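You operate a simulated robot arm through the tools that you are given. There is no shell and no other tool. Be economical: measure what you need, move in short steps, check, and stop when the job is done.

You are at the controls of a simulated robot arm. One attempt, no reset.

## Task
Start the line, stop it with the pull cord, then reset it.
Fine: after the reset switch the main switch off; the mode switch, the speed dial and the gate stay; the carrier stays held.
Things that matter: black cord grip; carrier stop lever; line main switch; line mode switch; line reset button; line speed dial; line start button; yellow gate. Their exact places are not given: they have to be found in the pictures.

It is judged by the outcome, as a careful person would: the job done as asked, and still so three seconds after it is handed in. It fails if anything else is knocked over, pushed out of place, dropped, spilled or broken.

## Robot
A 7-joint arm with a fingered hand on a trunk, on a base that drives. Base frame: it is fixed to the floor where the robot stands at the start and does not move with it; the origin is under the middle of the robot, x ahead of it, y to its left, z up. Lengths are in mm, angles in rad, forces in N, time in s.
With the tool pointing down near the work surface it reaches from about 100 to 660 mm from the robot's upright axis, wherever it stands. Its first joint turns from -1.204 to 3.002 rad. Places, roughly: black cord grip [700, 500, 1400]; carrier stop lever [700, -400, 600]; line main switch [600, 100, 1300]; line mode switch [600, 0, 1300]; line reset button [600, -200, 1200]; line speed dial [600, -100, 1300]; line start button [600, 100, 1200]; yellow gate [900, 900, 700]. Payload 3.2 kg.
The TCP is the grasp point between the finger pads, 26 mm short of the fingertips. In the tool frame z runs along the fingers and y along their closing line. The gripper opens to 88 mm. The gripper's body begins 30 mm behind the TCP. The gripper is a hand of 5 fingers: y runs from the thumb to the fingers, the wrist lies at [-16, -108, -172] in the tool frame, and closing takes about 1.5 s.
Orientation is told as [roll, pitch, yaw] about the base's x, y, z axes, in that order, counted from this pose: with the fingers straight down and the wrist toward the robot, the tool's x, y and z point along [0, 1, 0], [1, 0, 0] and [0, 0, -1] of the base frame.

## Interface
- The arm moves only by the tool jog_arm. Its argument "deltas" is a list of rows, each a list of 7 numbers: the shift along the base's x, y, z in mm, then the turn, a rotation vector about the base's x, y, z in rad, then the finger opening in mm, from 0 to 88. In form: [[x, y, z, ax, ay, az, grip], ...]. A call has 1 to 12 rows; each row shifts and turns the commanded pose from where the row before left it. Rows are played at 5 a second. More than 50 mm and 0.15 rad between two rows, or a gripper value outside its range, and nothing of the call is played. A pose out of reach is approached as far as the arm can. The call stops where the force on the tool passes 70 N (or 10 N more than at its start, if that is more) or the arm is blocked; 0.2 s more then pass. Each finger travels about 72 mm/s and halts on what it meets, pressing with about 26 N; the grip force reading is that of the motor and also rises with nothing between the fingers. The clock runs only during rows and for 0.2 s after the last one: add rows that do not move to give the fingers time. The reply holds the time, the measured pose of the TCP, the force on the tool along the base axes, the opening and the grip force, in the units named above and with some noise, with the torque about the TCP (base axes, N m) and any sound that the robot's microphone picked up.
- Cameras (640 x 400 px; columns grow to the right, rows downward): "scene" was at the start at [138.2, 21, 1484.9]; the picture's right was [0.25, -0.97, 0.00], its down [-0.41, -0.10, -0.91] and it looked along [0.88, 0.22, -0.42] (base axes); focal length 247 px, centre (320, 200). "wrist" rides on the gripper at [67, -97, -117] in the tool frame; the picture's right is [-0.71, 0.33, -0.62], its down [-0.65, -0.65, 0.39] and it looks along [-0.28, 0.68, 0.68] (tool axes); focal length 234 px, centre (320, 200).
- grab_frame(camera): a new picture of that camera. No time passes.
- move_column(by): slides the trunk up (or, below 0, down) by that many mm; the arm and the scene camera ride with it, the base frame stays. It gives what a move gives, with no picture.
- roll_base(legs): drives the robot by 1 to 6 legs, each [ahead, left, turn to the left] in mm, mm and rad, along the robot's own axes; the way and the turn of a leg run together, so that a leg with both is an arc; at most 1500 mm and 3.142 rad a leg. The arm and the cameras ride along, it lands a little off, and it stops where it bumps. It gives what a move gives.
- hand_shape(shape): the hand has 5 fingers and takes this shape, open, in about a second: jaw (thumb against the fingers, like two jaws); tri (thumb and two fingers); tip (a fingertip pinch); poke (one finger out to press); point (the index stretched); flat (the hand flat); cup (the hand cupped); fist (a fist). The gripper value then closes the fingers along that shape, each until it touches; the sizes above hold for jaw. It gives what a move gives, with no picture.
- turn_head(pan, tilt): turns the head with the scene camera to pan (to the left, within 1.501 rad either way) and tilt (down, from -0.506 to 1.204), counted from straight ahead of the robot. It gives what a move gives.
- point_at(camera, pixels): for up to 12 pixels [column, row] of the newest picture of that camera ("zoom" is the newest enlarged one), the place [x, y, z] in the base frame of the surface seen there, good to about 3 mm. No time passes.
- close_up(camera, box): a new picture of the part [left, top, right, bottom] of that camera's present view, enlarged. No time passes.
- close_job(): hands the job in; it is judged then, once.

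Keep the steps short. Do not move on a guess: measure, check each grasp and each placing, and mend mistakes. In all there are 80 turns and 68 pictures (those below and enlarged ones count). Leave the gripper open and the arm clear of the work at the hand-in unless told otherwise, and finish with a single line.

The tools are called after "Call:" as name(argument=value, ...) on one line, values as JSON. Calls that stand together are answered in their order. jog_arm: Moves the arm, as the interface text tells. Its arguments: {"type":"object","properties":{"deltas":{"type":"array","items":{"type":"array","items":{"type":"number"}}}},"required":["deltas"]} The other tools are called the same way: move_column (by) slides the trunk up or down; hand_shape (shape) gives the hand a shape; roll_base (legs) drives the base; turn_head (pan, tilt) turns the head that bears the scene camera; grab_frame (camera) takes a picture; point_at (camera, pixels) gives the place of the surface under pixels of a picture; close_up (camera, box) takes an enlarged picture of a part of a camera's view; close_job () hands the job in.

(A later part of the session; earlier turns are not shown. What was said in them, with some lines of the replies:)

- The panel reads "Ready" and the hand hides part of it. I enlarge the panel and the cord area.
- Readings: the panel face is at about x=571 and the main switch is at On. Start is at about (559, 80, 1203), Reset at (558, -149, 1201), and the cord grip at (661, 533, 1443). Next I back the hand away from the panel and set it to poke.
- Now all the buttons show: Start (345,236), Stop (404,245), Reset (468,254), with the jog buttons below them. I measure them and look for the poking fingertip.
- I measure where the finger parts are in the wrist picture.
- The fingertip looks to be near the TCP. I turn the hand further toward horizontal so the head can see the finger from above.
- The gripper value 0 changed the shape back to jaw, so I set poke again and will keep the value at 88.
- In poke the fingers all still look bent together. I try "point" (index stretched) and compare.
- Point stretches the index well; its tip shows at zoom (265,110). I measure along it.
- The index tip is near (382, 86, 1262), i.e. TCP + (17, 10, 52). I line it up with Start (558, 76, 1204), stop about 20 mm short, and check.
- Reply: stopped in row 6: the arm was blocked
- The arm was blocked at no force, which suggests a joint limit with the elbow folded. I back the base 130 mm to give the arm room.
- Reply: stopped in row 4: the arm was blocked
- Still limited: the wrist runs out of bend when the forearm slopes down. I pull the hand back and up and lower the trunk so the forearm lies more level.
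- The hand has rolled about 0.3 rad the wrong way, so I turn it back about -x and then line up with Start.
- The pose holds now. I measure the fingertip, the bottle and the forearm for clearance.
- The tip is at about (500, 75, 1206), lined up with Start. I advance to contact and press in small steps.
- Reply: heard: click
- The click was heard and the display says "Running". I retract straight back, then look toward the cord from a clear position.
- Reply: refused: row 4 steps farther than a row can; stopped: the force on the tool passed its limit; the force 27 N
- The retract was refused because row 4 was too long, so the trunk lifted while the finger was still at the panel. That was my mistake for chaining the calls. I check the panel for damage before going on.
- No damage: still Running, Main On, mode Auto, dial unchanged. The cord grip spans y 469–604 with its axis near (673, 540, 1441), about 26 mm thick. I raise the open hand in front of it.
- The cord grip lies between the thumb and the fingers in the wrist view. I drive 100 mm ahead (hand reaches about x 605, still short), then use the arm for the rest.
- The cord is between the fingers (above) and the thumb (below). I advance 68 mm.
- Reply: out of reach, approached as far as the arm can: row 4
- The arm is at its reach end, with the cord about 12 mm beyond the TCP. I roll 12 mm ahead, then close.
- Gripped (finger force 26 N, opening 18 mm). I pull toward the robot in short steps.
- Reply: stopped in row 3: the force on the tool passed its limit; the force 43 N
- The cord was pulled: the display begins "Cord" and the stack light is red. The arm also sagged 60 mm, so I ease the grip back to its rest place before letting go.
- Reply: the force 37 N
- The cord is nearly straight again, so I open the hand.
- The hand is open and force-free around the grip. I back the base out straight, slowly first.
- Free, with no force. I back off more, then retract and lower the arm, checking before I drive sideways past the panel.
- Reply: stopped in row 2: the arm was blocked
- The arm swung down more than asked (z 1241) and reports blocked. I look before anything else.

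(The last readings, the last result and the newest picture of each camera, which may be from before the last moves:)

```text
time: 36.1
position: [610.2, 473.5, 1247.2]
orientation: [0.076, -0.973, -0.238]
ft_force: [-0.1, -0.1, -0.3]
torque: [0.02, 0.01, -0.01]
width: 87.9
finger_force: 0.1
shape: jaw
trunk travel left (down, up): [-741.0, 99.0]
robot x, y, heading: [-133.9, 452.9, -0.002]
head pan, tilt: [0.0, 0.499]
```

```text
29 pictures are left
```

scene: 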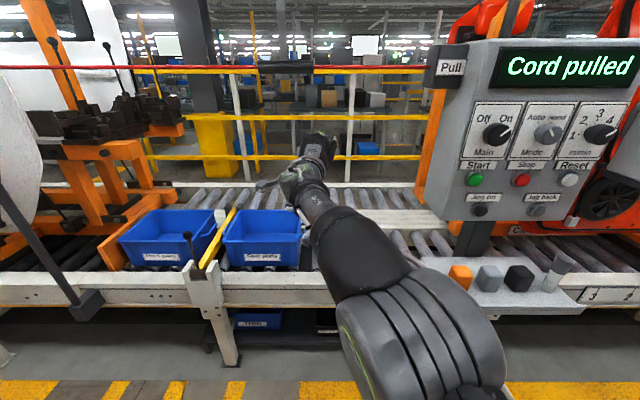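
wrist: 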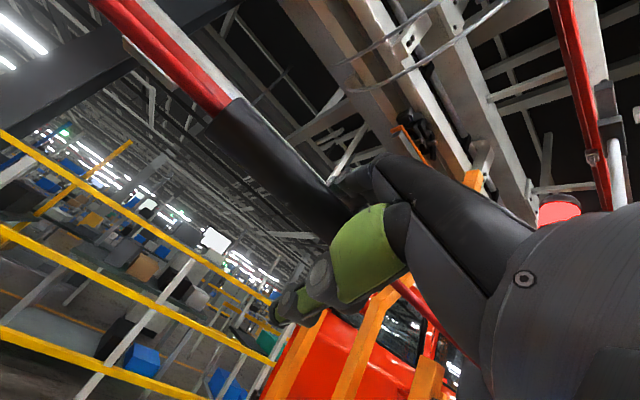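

Nothing has been hit; the arm is just nearly straight over the conveyor. I retract in small steps.

Call:
jog_arm(deltas=[[-15, 3, 5, 0, 0, 0, 88], [-15, 3, 5, 0, 0, 0, 88], [-15, 3, 5, 0, 0, 0, 88], [-15, 3, 5, 0, 0, 0, 88], [0, 0, 0, 0, 0, 0, 88]])

Call:
grab_frame(camera="scene")

```text
time: 36.8
position: [597.3, 451.6, 1138.0]
orientation: [0.052, -0.778, -0.259]
ft_force: [0.5, 0.7, 0.1]
torque: [0.01, 0.02, -0.02]
width: 88.0
finger_force: 0.1
shape: jaw
trunk travel left (down, up): [-741.0, 99.0]
robot x, y, heading: [-131.0, 456.9, 0.0]
head pan, tilt: [0.0, 0.499]
stopped in row 3: the arm was blocked; the commanded pose is now the measured one
```

```text
28 pictures are left
```

scene: 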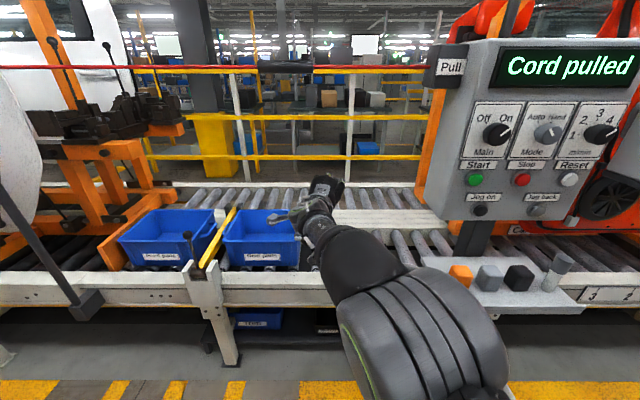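

The straight arm keeps sagging instead of folding. I back the base 280 mm and raise the trunk so the arm is clear of everything before I re-fold it.

Call:
roll_base(legs=[[-280, 0, 0]])

Call:
move_column(by=80)

Call:
jog_arm(deltas=[[-10, 0, 0, 0, 0.1, 0, 88], [-10, 0, 0, 0, 0.1, 0, 88], [0, 0, 0, 0, 0, 0, 88]])

```text
time: 38.8
position: [313.6, 453.6, 1139.6]
orientation: [0.055, -0.779, -0.256]
ft_force: [-0.6, 0.0, 0.5]
torque: [0.0, -0.01, 0.0]
width: 87.9
finger_force: 0.0
shape: jaw
trunk travel left (down, up): [-741.0, 99.0]
robot x, y, heading: [-413.6, 453.5, 0.004]
head pan, tilt: [0.0, 0.499]
```

```text
time: 40.0
position: [314.5, 452.4, 1219.5]
orientation: [0.055, -0.777, -0.259]
ft_force: [0.3, -0.6, 0.2]
torque: [-0.01, 0.01, -0.02]
width: 87.9
finger_force: 0.0
shape: jaw
trunk travel left (down, up): [-821.0, 19.0]
robot x, y, heading: [-413.2, 455.2, 0.003]
head pan, tilt: [0.0, 0.499]
```

```text
time: 40.8
position: [294.0, 454.0, 1220.5]
orientation: [-0.006, -0.583, -0.217]
ft_force: [0.2, 0.0, 0.4]
torque: [0.0, 0.02, 0.0]
width: 87.9
finger_force: 0.0
shape: jaw
trunk travel left (down, up): [-821.0, 19.0]
robot x, y, heading: [-416.5, 455.3, 0.005]
head pan, tilt: [0.0, 0.499]
```

It follows now. I fold the arm back toward the earlier working posture.

Call:
jog_arm(deltas=[[-40, 8, 0, 0, 0, 0.04, 88], [-40, 8, 0, 0, 0, 0.04, 88], [-40, 8, 0, 0, 0, 0.04, 88], [-40, 8, 0, 0, 0, 0.04, 88], [-40, 8, 0, 0, 0, 0.04, 88], [-40, 8, 0, 0, 0, 0, 88], [-20, 8, 0, 0, 0, 0, 88], [0, 0, 0, 0, 0, 0, 88]])

Call:
move_column(by=-196)

```text
time: 42.6
position: [33.8, 507.9, 1219.9]
orientation: [-0.004, -0.585, -0.019]
ft_force: [-0.9, 0.5, 0.5]
torque: [0.0, 0.01, -0.03]
width: 88.0
finger_force: 0.0
shape: jaw
trunk travel left (down, up): [-821.0, 19.0]
robot x, y, heading: [-414.8, 455.8, 0.003]
head pan, tilt: [0.0, 0.499]
```

```text
time: 44.7
position: [33.6, 507.9, 1024.0]
orientation: [-0.006, -0.586, -0.019]
ft_force: [-0.4, 1.3, -0.4]
torque: [0.03, 0.0, -0.02]
width: 87.9
finger_force: 0.1
shape: jaw
trunk travel left (down, up): [-625.0, 215.0]
robot x, y, heading: [-412.0, 454.7, 0.006]
head pan, tilt: [0.0, 0.499]
```

Good. I raise the hand and turn it to the pressing pitch (-1.4), then drive to the place in front of Reset.

Call:
jog_arm(deltas=[[0, 0, 40, 0, -0.12, 0, 88], [0, 0, 40, 0, -0.12, 0, 88], [0, 0, 40, 0, -0.12, 0, 88], [0, 0, 40, 0, -0.12, 0, 88], [0, 0, 10, 0, -0.12, 0, 88], [0, 0, 0, 0, -0.12, 0, 88], [0, 0, 0, 0, -0.1, 0.02, 88], [0, 0, 0, 0, 0, 0, 88]])

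Call:
hand_shape(shape="point")

Call:
roll_base(legs=[[0, -680, 0], [290, 0, 0]])

Call:
turn_head(pan=0.1, tilt=0.3)

Call:
grab_frame(camera="scene")

```text
time: 46.5
position: [32.5, 507.9, 1193.1]
orientation: [0.077, -1.405, -0.072]
ft_force: [-0.2, -0.7, -0.9]
torque: [0.04, 0.04, -0.01]
width: 87.9
finger_force: 0.0
shape: jaw
trunk travel left (down, up): [-625.0, 215.0]
robot x, y, heading: [-413.5, 455.9, 0.006]
head pan, tilt: [0.0, 0.499]
```

```text
time: 47.4
position: [33.1, 508.4, 1193.7]
orientation: [0.075, -1.402, -0.072]
ft_force: [-0.2, -0.4, 0.4]
torque: [-0.02, -0.01, -0.03]
width: 83.1
finger_force: 0.0
shape: point
trunk travel left (down, up): [-625.0, 215.0]
robot x, y, heading: [-416.6, 452.0, 0.006]
head pan, tilt: [0.0, 0.499]
```

```text
time: 52.7
position: [333.4, -161.9, 1194.1]
orientation: [0.076, -1.403, -0.068]
ft_force: [-0.1, -0.3, 0.5]
torque: [-0.03, -0.04, 0.04]
width: 83.3
finger_force: 0.1
shape: point
trunk travel left (down, up): [-625.0, 215.0]
robot x, y, heading: [-112.5, -217.1, 0.011]
head pan, tilt: [0.0, 0.499]
```

```text
time: 53.5
position: [331.8, -162.2, 1193.9]
orientation: [0.076, -1.406, -0.068]
ft_force: [0.2, -1.4, 0.0]
torque: [0.0, 0.01, 0.03]
width: 83.5
finger_force: 0.0
shape: point
trunk travel left (down, up): [-625.0, 215.0]
robot x, y, heading: [-112.7, -216.2, 0.012]
head pan, tilt: [0.099, 0.3]
```

```text
27 pictures are left
```

scene: 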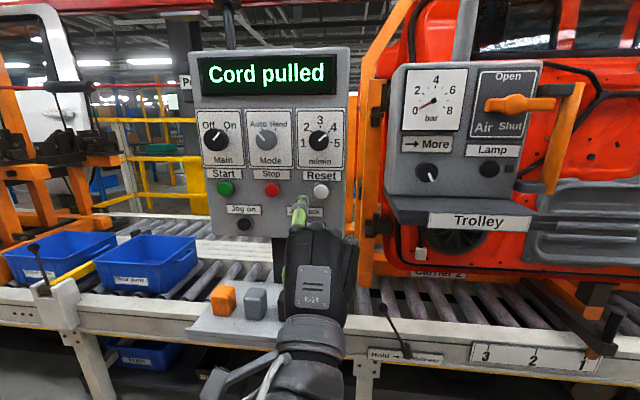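

The display reads "Cord pulled". I measure Reset and the fingertip.

Call:
close_up(camera="scene", box=[250, 150, 390, 240])

Call:
point_at(camera="scene", pixels=[[321, 191], [303, 199], [301, 204], [299, 211], [296, 228], [320, 196]])

```text
4.44 times, centred on (320, 195) of scene
```

zoom: 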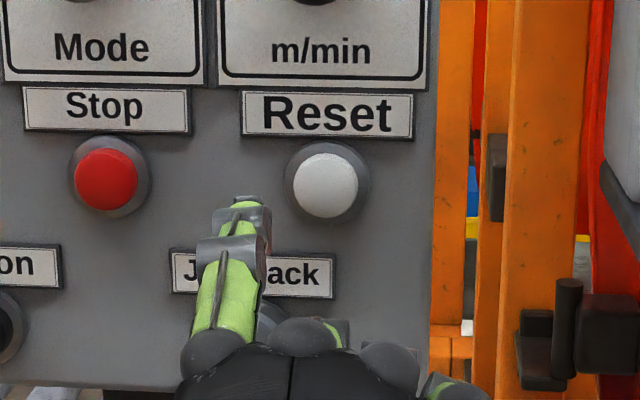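

```text
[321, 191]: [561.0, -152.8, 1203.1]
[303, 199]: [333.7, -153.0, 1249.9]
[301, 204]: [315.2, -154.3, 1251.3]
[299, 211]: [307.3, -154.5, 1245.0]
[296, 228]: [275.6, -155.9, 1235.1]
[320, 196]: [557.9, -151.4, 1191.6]
```

Tip is at y -153, z about 1243, and Reset is at (558, -150, 1202). I lower 40 mm and advance to about 35 mm short.

Call:
jog_arm(deltas=[[30, 1, -20, 0, 0, 0, 88], [40, 1, -20, 0, 0, 0, 88], [40, 0, 0, 0, 0, 0, 88], [40, 0, 0, 0, 0, 0, 88], [10, 0, 0, 0, 0, 0, 88], [0, 0, 0, 0, 0, 0, 88]])

Call:
close_up(camera="scene", box=[220, 140, 420, 290])

Call:
grab_frame(camera="wrist")

```text
time: 54.9
position: [494.3, -162.6, 1150.8]
orientation: [0.072, -1.402, -0.067]
ft_force: [-0.9, -0.3, -0.4]
torque: [-0.03, -0.02, -0.02]
width: 83.8
finger_force: 0.1
shape: point
trunk travel left (down, up): [-625.0, 215.0]
robot x, y, heading: [-115.3, -218.4, 0.012]
head pan, tilt: [0.099, 0.3]
```

```text
2.67 times, centred on (320, 215) of scene
```

zoom: 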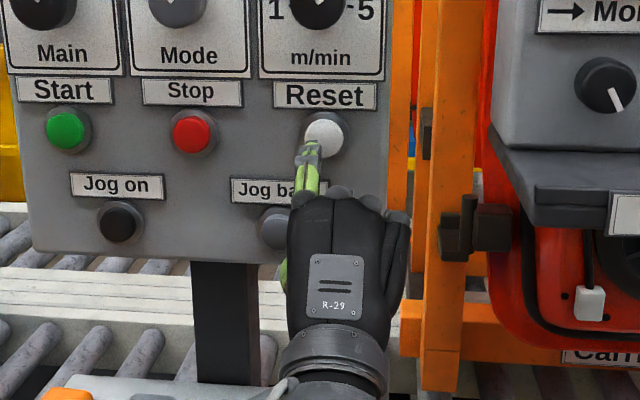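

```text
24 pictures are left
```

wrist: 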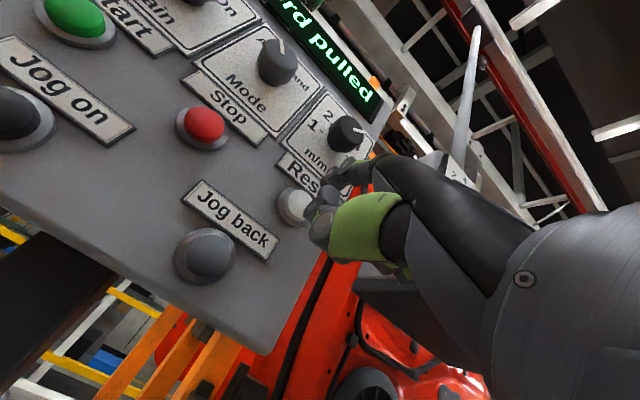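

Call:
point_at(camera="zoom", pixels=[[309, 147], [308, 153], [306, 165], [305, 180], [327, 133]])

```text
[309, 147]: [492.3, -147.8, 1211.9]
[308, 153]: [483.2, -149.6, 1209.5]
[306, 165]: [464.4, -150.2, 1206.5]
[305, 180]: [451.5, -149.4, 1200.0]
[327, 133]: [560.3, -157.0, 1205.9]
```

Tip is at y about -149 and z about 1204, lined up with Reset. I press.

Call:
jog_arm(deltas=[[30, 0, 0, 0, 0, 0, 88], [12, 0, 0, 0, 0, 0, 88], [4, 0, 0, 0, 0, 0, 88], [4, 0, 0, 0, 0, 0, 88], [3, 0, 0, 0, 0, 0, 88], [0, 0, 0, 0, 0, 0, 88]])

Call:
grab_frame(camera="scene")

```text
time: 56.3
position: [542.0, -160.0, 1155.8]
orientation: [0.069, -1.407, -0.061]
ft_force: [-15.6, -0.2, -5.7]
torque: [-0.05, -0.72, 0.15]
width: 83.7
finger_force: 0.0
shape: point
trunk travel left (down, up): [-625.0, 215.0]
robot x, y, heading: [-112.5, -215.5, 0.008]
head pan, tilt: [0.099, 0.3]
heard: click
```

```text
23 pictures are left
```

scene: 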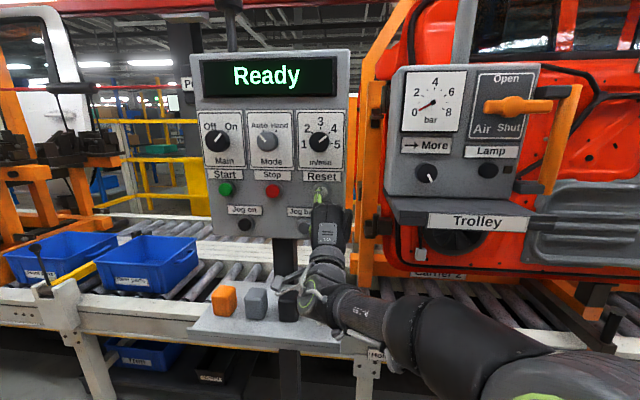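

Reset clicked and the display reads "Ready". I retract straight back.

Call:
jog_arm(deltas=[[-20, 0, 0, 0, 0, 0, 88], [-40, 0, 0, 0, 0, 0, 88], [-40, 0, 0, 0, 0, 0, 88], [-40, 0, 0, 0, 0, 0, 88], [-40, 0, 20, 0, 0, 0, 88], [0, 0, 0, 0, 0, 0, 88]])

```text
time: 57.7
position: [366.5, -160.2, 1174.7]
orientation: [0.071, -1.405, -0.066]
ft_force: [0.2, -0.1, 0.3]
torque: [-0.03, -0.04, -0.03]
width: 0.0
finger_force: 0.0
shape: point
trunk travel left (down, up): [-625.0, 215.0]
robot x, y, heading: [-114.7, -214.8, 0.005]
head pan, tilt: [0.099, 0.3]
```

Next is the main switch at y 73, z 1319. I shape the hand as tri, raise the trunk 150 mm, and drive left 218 mm.

Call:
hand_shape(shape="tri")

Call:
move_column(by=150)

Call:
roll_base(legs=[[0, 225, 0]])

Call:
grab_frame(camera="scene")

Call:
grab_frame(camera="wrist")

```text
time: 58.6
position: [366.6, -159.1, 1173.5]
orientation: [0.073, -1.404, -0.066]
ft_force: [0.2, 0.2, 0.2]
torque: [0.0, -0.01, 0.01]
width: 87.7
finger_force: 0.1
shape: tri
trunk travel left (down, up): [-625.0, 215.0]
robot x, y, heading: [-114.5, -217.6, 0.007]
head pan, tilt: [0.099, 0.3]
```

```text
time: 60.3
position: [366.3, -159.3, 1323.9]
orientation: [0.075, -1.404, -0.068]
ft_force: [0.0, 0.6, 0.0]
torque: [-0.03, -0.03, -0.03]
width: 88.0
finger_force: 0.0
shape: tri
trunk travel left (down, up): [-775.0, 65.0]
robot x, y, heading: [-115.0, -218.5, 0.008]
head pan, tilt: [0.099, 0.3]
```

```text
time: 62.0
position: [362.7, 66.4, 1325.0]
orientation: [0.075, -1.403, -0.064]
ft_force: [0.0, -0.6, 1.2]
torque: [0.02, -0.01, 0.01]
width: 87.8
finger_force: 0.1
shape: tri
trunk travel left (down, up): [-775.0, 65.0]
robot x, y, heading: [-118.6, 7.0, 0.018]
head pan, tilt: [0.099, 0.3]
```

```text
22 pictures are left
```

scene: 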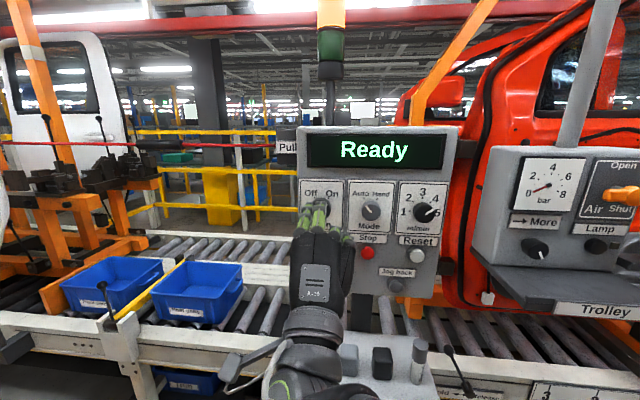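

```text
21 pictures are left
```

wrist: 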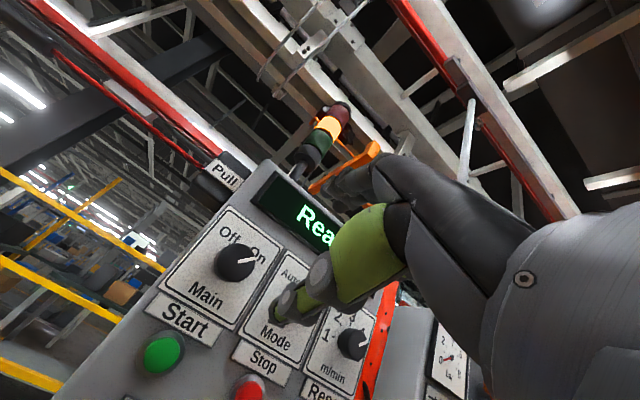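

I measure the open tri fingertips and the knob.

Call:
close_up(camera="scene", box=[270, 165, 390, 265])

Call:
point_at(camera="scene", pixels=[[320, 201], [319, 206], [331, 204], [329, 208], [318, 215], [314, 225], [337, 228]])

Call:
point_at(camera="wrist", pixels=[[280, 310], [290, 295], [310, 290], [320, 270], [233, 262], [255, 258], [345, 185], [365, 175]])

```text
4.00 times, centred on (330, 215) of scene
```

zoom: 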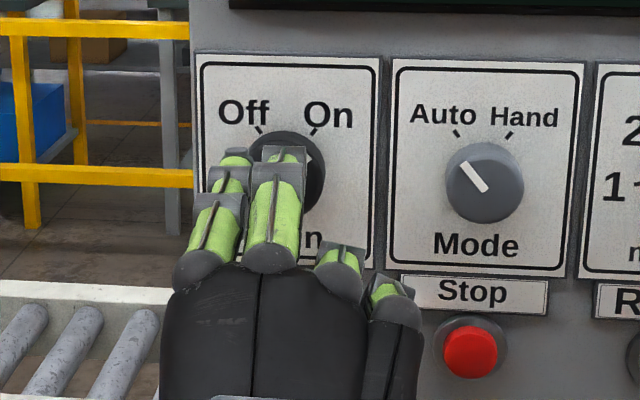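

```text
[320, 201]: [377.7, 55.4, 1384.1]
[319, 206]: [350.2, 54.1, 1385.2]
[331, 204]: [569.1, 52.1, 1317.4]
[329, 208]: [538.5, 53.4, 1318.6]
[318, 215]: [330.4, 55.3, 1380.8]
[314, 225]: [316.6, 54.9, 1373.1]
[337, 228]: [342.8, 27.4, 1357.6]
```

```text
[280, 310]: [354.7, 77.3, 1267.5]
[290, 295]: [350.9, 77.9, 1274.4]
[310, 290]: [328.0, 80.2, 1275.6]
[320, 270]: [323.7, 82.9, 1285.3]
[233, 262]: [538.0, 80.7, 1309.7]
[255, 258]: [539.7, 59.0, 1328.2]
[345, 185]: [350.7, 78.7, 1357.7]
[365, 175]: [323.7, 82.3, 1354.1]
```

The grasp centre matches the TCP. I measure the knob precisely with an enlarged wrist view.

Call:
close_up(camera="wrist", box=[190, 220, 290, 300])

```text
5.00 times, centred on (240, 260) of wrist
```

zoom: 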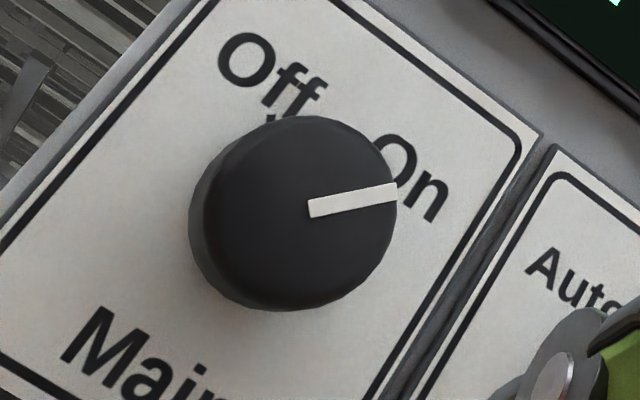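

Call:
point_at(camera="zoom", pixels=[[390, 195], [318, 207], [220, 240], [300, 130], [290, 300], [365, 150], [370, 270], [225, 190]])

```text
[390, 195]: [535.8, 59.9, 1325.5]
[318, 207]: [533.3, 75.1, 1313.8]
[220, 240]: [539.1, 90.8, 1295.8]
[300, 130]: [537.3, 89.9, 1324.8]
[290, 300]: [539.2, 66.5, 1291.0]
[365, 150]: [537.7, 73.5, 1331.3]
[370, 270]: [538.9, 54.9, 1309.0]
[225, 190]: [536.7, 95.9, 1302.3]
```

Knob face centre is about (537, 75, 1311), diameter about 42 mm. I line up, square the fingers to the panel, and test the roll range while still short of it.

Call:
jog_arm(deltas=[[20, 4, -7, 0, -0.08, 0, 88], [30, 5, -7, 0, -0.08, 0, 88], [35, 0, 0, 0, 0, 0, 88], [30, 0, 0, 0, 0, 0, 88], [0, 0, 0, 0.12, 0, 0, 88], [0, 0, 0, 0.12, 0, 0, 88], [0, 0, 0, 0.12, 0, 0, 88], [0, 0, 0, 0.12, 0, 0, 88], [0, 0, 0, 0, 0, 0, 88]])

Call:
grab_frame(camera="scene")

```text
time: 64.0
position: [478.7, 74.1, 1313.0]
orientation: [1.574, -1.078, -1.555]
ft_force: [-0.8, 0.3, -0.3]
torque: [-0.03, 0.0, 0.02]
width: 87.8
finger_force: 0.0
shape: tri
trunk travel left (down, up): [-775.0, 65.0]
robot x, y, heading: [-116.2, 6.4, 0.012]
head pan, tilt: [0.099, 0.3]
```

```text
18 pictures are left
```

scene: 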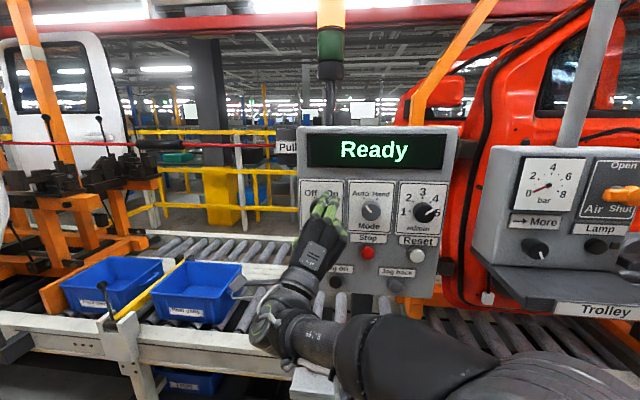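

The lean of +0.48 works. I test the other way, down to about -0.75, still in free space.

Call:
jog_arm(deltas=[[0, 0, 0, -0.14, 0, 0, 88], [0, 0, 0, -0.14, 0, 0, 88], [0, 0, 0, -0.14, 0, 0, 88], [0, 0, 0, -0.14, 0, 0, 88], [0, 0, 0, -0.14, 0, 0, 88], [0, 0, 0, -0.14, 0, 0, 88], [0, 0, 0, -0.14, 0, 0, 88], [0, 0, 0, -0.14, 0, 0, 88], [0, 0, 0, -0.14, 0, 0, 88], [0, 0, 0, 0, 0, 0, 88]])

```text
time: 66.2
position: [474.5, 71.5, 1317.5]
orientation: [-1.542, -1.182, 1.536]
ft_force: [-0.3, -0.3, -0.4]
torque: [-0.02, 0.0, -0.02]
width: 88.0
finger_force: 0.2
shape: tri
out of reach, approached as far as the arm can: row 7, 8, 9
trunk travel left (down, up): [-775.0, 65.0]
robot x, y, heading: [-115.0, 4.3, 0.015]
head pan, tilt: [0.099, 0.3]
```

The limit in that direction is about -0.4. I go to a lean of about +1.1 instead, to get one long stroke.

Call:
jog_arm(deltas=[[0, 0, 0, 0.14, 0, 0, 88], [0, 0, 0, 0.14, 0, 0, 88], [0, 0, 0, 0.14, 0, 0, 88], [0, 0, 0, 0.14, 0, 0, 88], [0, 0, 0, 0.14, 0, 0, 88], [0, 0, 0, 0.14, 0, 0, 88], [0, 0, 0, 0.14, 0, 0, 88], [0, 0, 0, 0.14, 0, 0, 88], [0, 0, 0, 0.14, 0, 0, 88], [0, 0, 0, 0.14, 0, 0, 88], [0, 0, 0, 0.1, 0, 0, 88], [0, 0, 0, 0, 0, 0, 88]])

Call:
grab_frame(camera="scene")

Call:
grab_frame(camera="wrist")

```text
time: 68.8
position: [472.3, 80.6, 1311.3]
orientation: [1.57, -0.485, -1.559]
ft_force: [0.2, -0.5, -0.2]
torque: [0.0, -0.02, 0.01]
width: 88.0
finger_force: 0.0
shape: tri
trunk travel left (down, up): [-775.0, 65.0]
robot x, y, heading: [-114.8, 5.6, 0.013]
head pan, tilt: [0.099, 0.3]
```

```text
17 pictures are left
```

scene: 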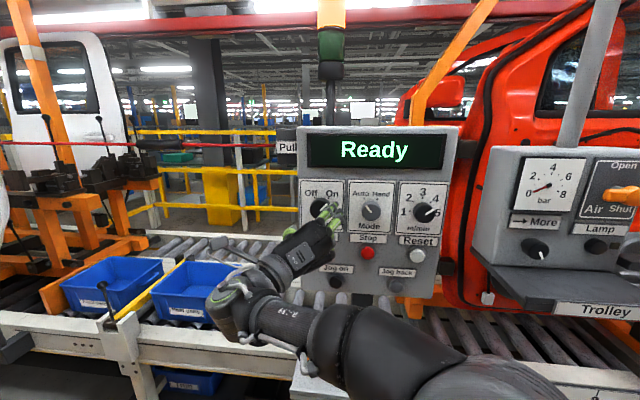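

```text
16 pictures are left
```

wrist: 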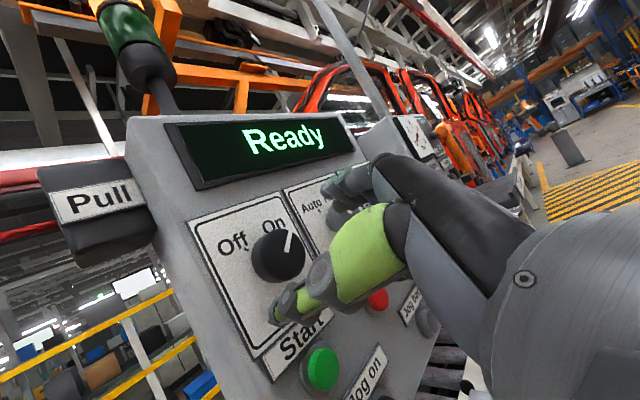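

Lean is now +1.08. I centre on the knob (y 75, z 1311) and advance so the tips overlap it.

Call:
jog_arm(deltas=[[0, -5, 0, 0, 0, 0, 88], [25, 0, 0, 0, 0, 0, 88], [20, 0, 0, 0, 0, 0, 88], [10, 0, 0, 0, 0, 0, 88], [8, 0, 0, 0, 0, 0, 88], [0, 0, 0, 0, 0, 0, 88]])

Call:
grab_frame(camera="wrist")

Call:
close_up(camera="scene", box=[270, 165, 390, 265])

```text
time: 70.2
position: [534.4, 75.3, 1310.8]
orientation: [1.569, -0.484, -1.557]
ft_force: [0.2, -0.6, -0.4]
torque: [0.0, -0.02, 0.01]
width: 87.7
finger_force: 0.1
shape: tri
trunk travel left (down, up): [-775.0, 65.0]
robot x, y, heading: [-120.7, 7.7, 0.016]
head pan, tilt: [0.099, 0.3]
```

```text
15 pictures are left
```

wrist: 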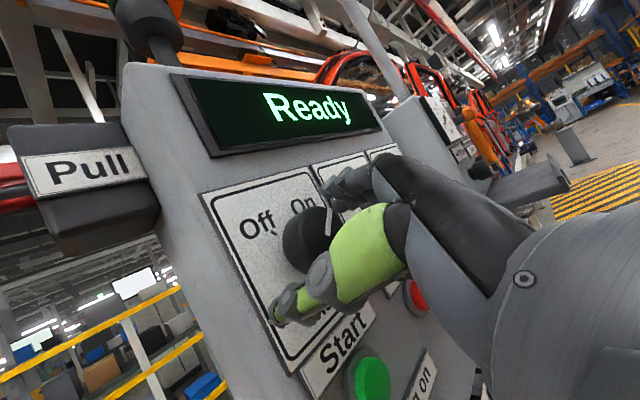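

```text
4.00 times, centred on (330, 215) of scene
```

zoom: 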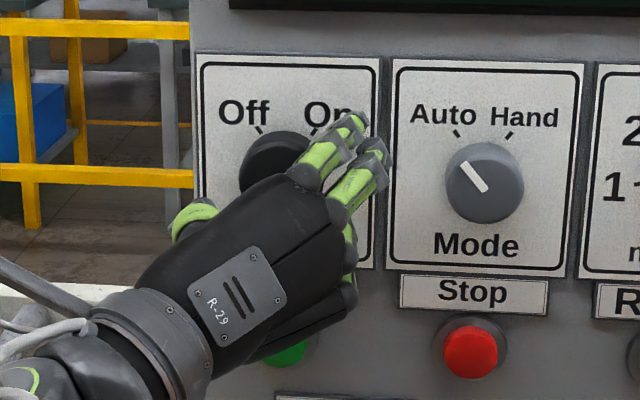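

The fingers are on both sides of the knob. I close.

Call:
jog_arm(deltas=[[0, 0, 0, 0, 0, 0, 70], [0, 0, 0, 0, 0, 0, 55], [0, 0, 0, 0, 0, 0, 40], [0, 0, 0, 0, 0, 0, 32], [0, 0, 0, 0, 0, 0, 32], [0, 0, 0, 0, 0, 0, 32]])

Call:
grab_frame(camera="wrist")

Call:
close_up(camera="scene", box=[270, 165, 390, 265])

```text
time: 71.6
position: [535.8, 76.0, 1310.9]
orientation: [1.57, -0.484, -1.559]
ft_force: [0.0, -1.0, 0.2]
torque: [-0.05, 0.08, 0.0]
width: 40.6
finger_force: 25.9
shape: tri
trunk travel left (down, up): [-775.0, 65.0]
robot x, y, heading: [-116.1, 5.6, 0.017]
head pan, tilt: [0.099, 0.3]
```

```text
13 pictures are left
```

wrist: 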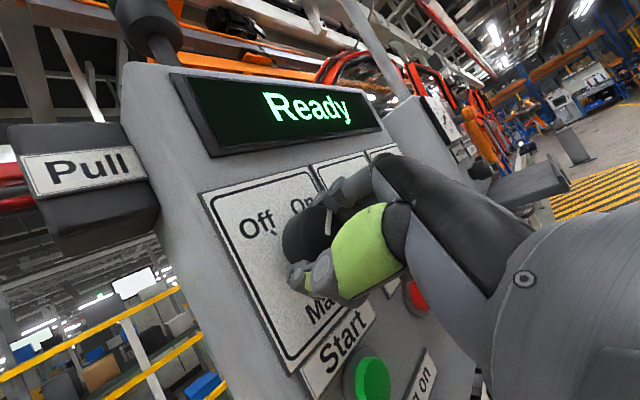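

```text
4.00 times, centred on (330, 215) of scene
```

zoom: 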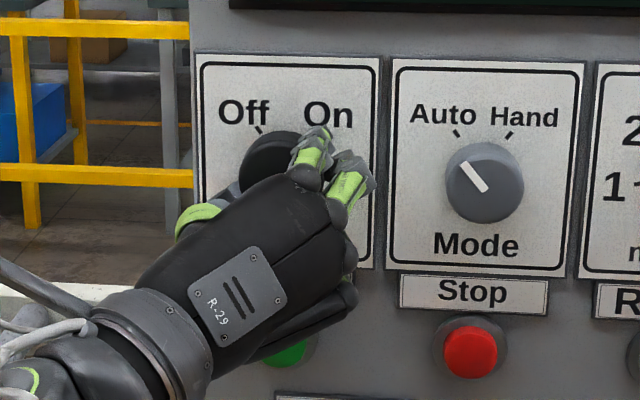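

The grip is firm: 40.6 mm opening, matching the knob diameter, at 26 N. I turn counter-clockwise (about -x), first 0.5 rad, then check.

Call:
jog_arm(deltas=[[0, 0, 0, -0.1, 0, 0, 32], [0, 0, 0, -0.1, 0, 0, 32], [0, 0, 0, -0.1, 0, 0, 32], [0, 0, 0, -0.1, 0, 0, 32], [0, 0, 0, -0.1, 0, 0, 32], [0, 0, 0, 0, 0, 0, 32]])

Call:
grab_frame(camera="wrist")

```text
time: 73.2
position: [547.6, 31.2, 1313.5]
orientation: [1.535, -0.93, -1.589]
ft_force: [-2.7, 0.4, 0.5]
torque: [-0.02, -0.06, 0.0]
width: 23.8
finger_force: 25.8
shape: tri
trunk travel left (down, up): [-775.0, 65.0]
robot x, y, heading: [-114.6, 4.9, 0.011]
head pan, tilt: [0.099, 0.3]
stopped in row 6: the arm was blocked; the commanded pose is now the measured one
```

```text
11 pictures are left
```

wrist: 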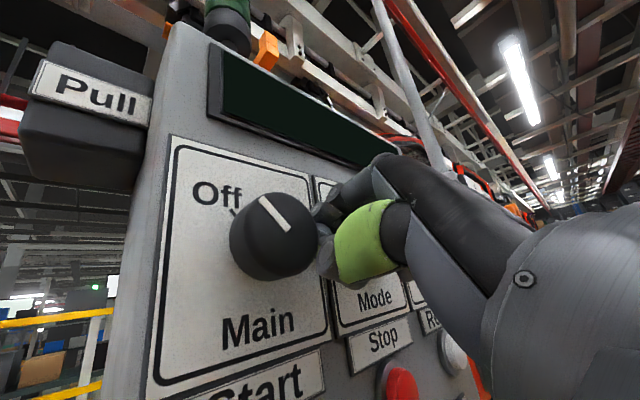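

The display went dark and the pointer is at Off. The hand slid off to y 31, between the knobs. I keep the fingers as they are and retract straight back.

Call:
jog_arm(deltas=[[-20, 0, 0, 0, 0, 0, 24], [-30, 0, 0, 0, 0, 0, 24], [-40, 0, 0, 0, 0, 0, 24], [-40, 0, 0, 0, 0, 0, 24], [0, 0, 0, 0, 0, 0, 24]])

Call:
close_up(camera="scene", box=[270, 110, 470, 300])

```text
time: 74.4
position: [420.0, 35.2, 1314.9]
orientation: [1.535, -0.936, -1.586]
ft_force: [0.0, 0.2, -0.6]
torque: [0.05, -0.02, 0.01]
width: 24.0
finger_force: 0.0
shape: tri
trunk travel left (down, up): [-775.0, 65.0]
robot x, y, heading: [-117.0, 4.2, 0.015]
head pan, tilt: [0.099, 0.3]
```

```text
2.11 times, centred on (370, 205) of scene
```

zoom: 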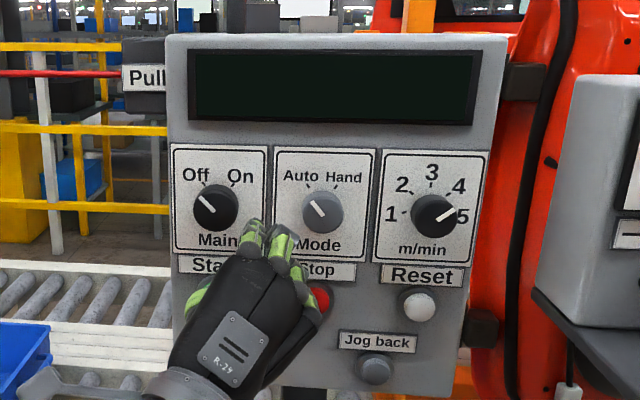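

Main is at Off, the display is dark, mode is Auto and the dial is unchanged. I open the hand, back off, and take a last look around.

Call:
jog_arm(deltas=[[-20, 0, 0, 0, 0, 0, 40], [-20, 0, 0, 0, 0, 0, 60], [-20, 0, 0, 0, 0, 0, 88], [0, 0, 0, 0, 0, 0, 88], [0, 0, 0, 0, 0, 0, 88]])

Call:
roll_base(legs=[[-150, 0, 0]])

Call:
turn_head(pan=0.05, tilt=0.4)

Call:
grab_frame(camera="scene")

```text
time: 75.6
position: [358.8, 35.2, 1313.7]
orientation: [1.536, -0.932, -1.586]
ft_force: [-0.6, 0.4, 0.3]
torque: [-0.02, -0.01, -0.01]
width: 88.0
finger_force: 0.0
shape: tri
trunk travel left (down, up): [-775.0, 65.0]
robot x, y, heading: [-114.4, 3.7, 0.014]
head pan, tilt: [0.099, 0.3]
```

```text
time: 77.0
position: [206.8, 35.0, 1313.5]
orientation: [1.535, -0.934, -1.584]
ft_force: [0.1, 0.4, -0.4]
torque: [0.02, 0.0, 0.02]
width: 87.8
finger_force: 0.0
shape: tri
trunk travel left (down, up): [-775.0, 65.0]
robot x, y, heading: [-268.7, 2.2, 0.015]
head pan, tilt: [0.099, 0.3]
```

```text
time: 77.7
position: [207.6, 33.7, 1313.4]
orientation: [1.538, -0.935, -1.583]
ft_force: [0.1, 0.3, 0.1]
torque: [-0.04, 0.01, 0.02]
width: 87.9
finger_force: 0.0
shape: tri
trunk travel left (down, up): [-775.0, 65.0]
robot x, y, heading: [-268.1, 3.5, 0.013]
head pan, tilt: [0.051, 0.4]
```

```text
9 pictures are left
```

scene: 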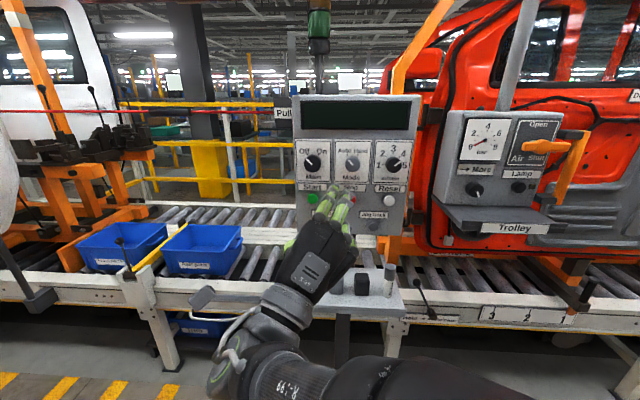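

The bottle, bins, gate and lever look as they did before. The orange block is behind the hand in this view. I hand in.

Call:
close_job()

```text
The job is handed in.
```

The line was started, stopped with the pull cord, reset to "Ready" and then switched off at the main switch; mode, speed dial, gate and carrier stop lever look unchanged in the last pictures.
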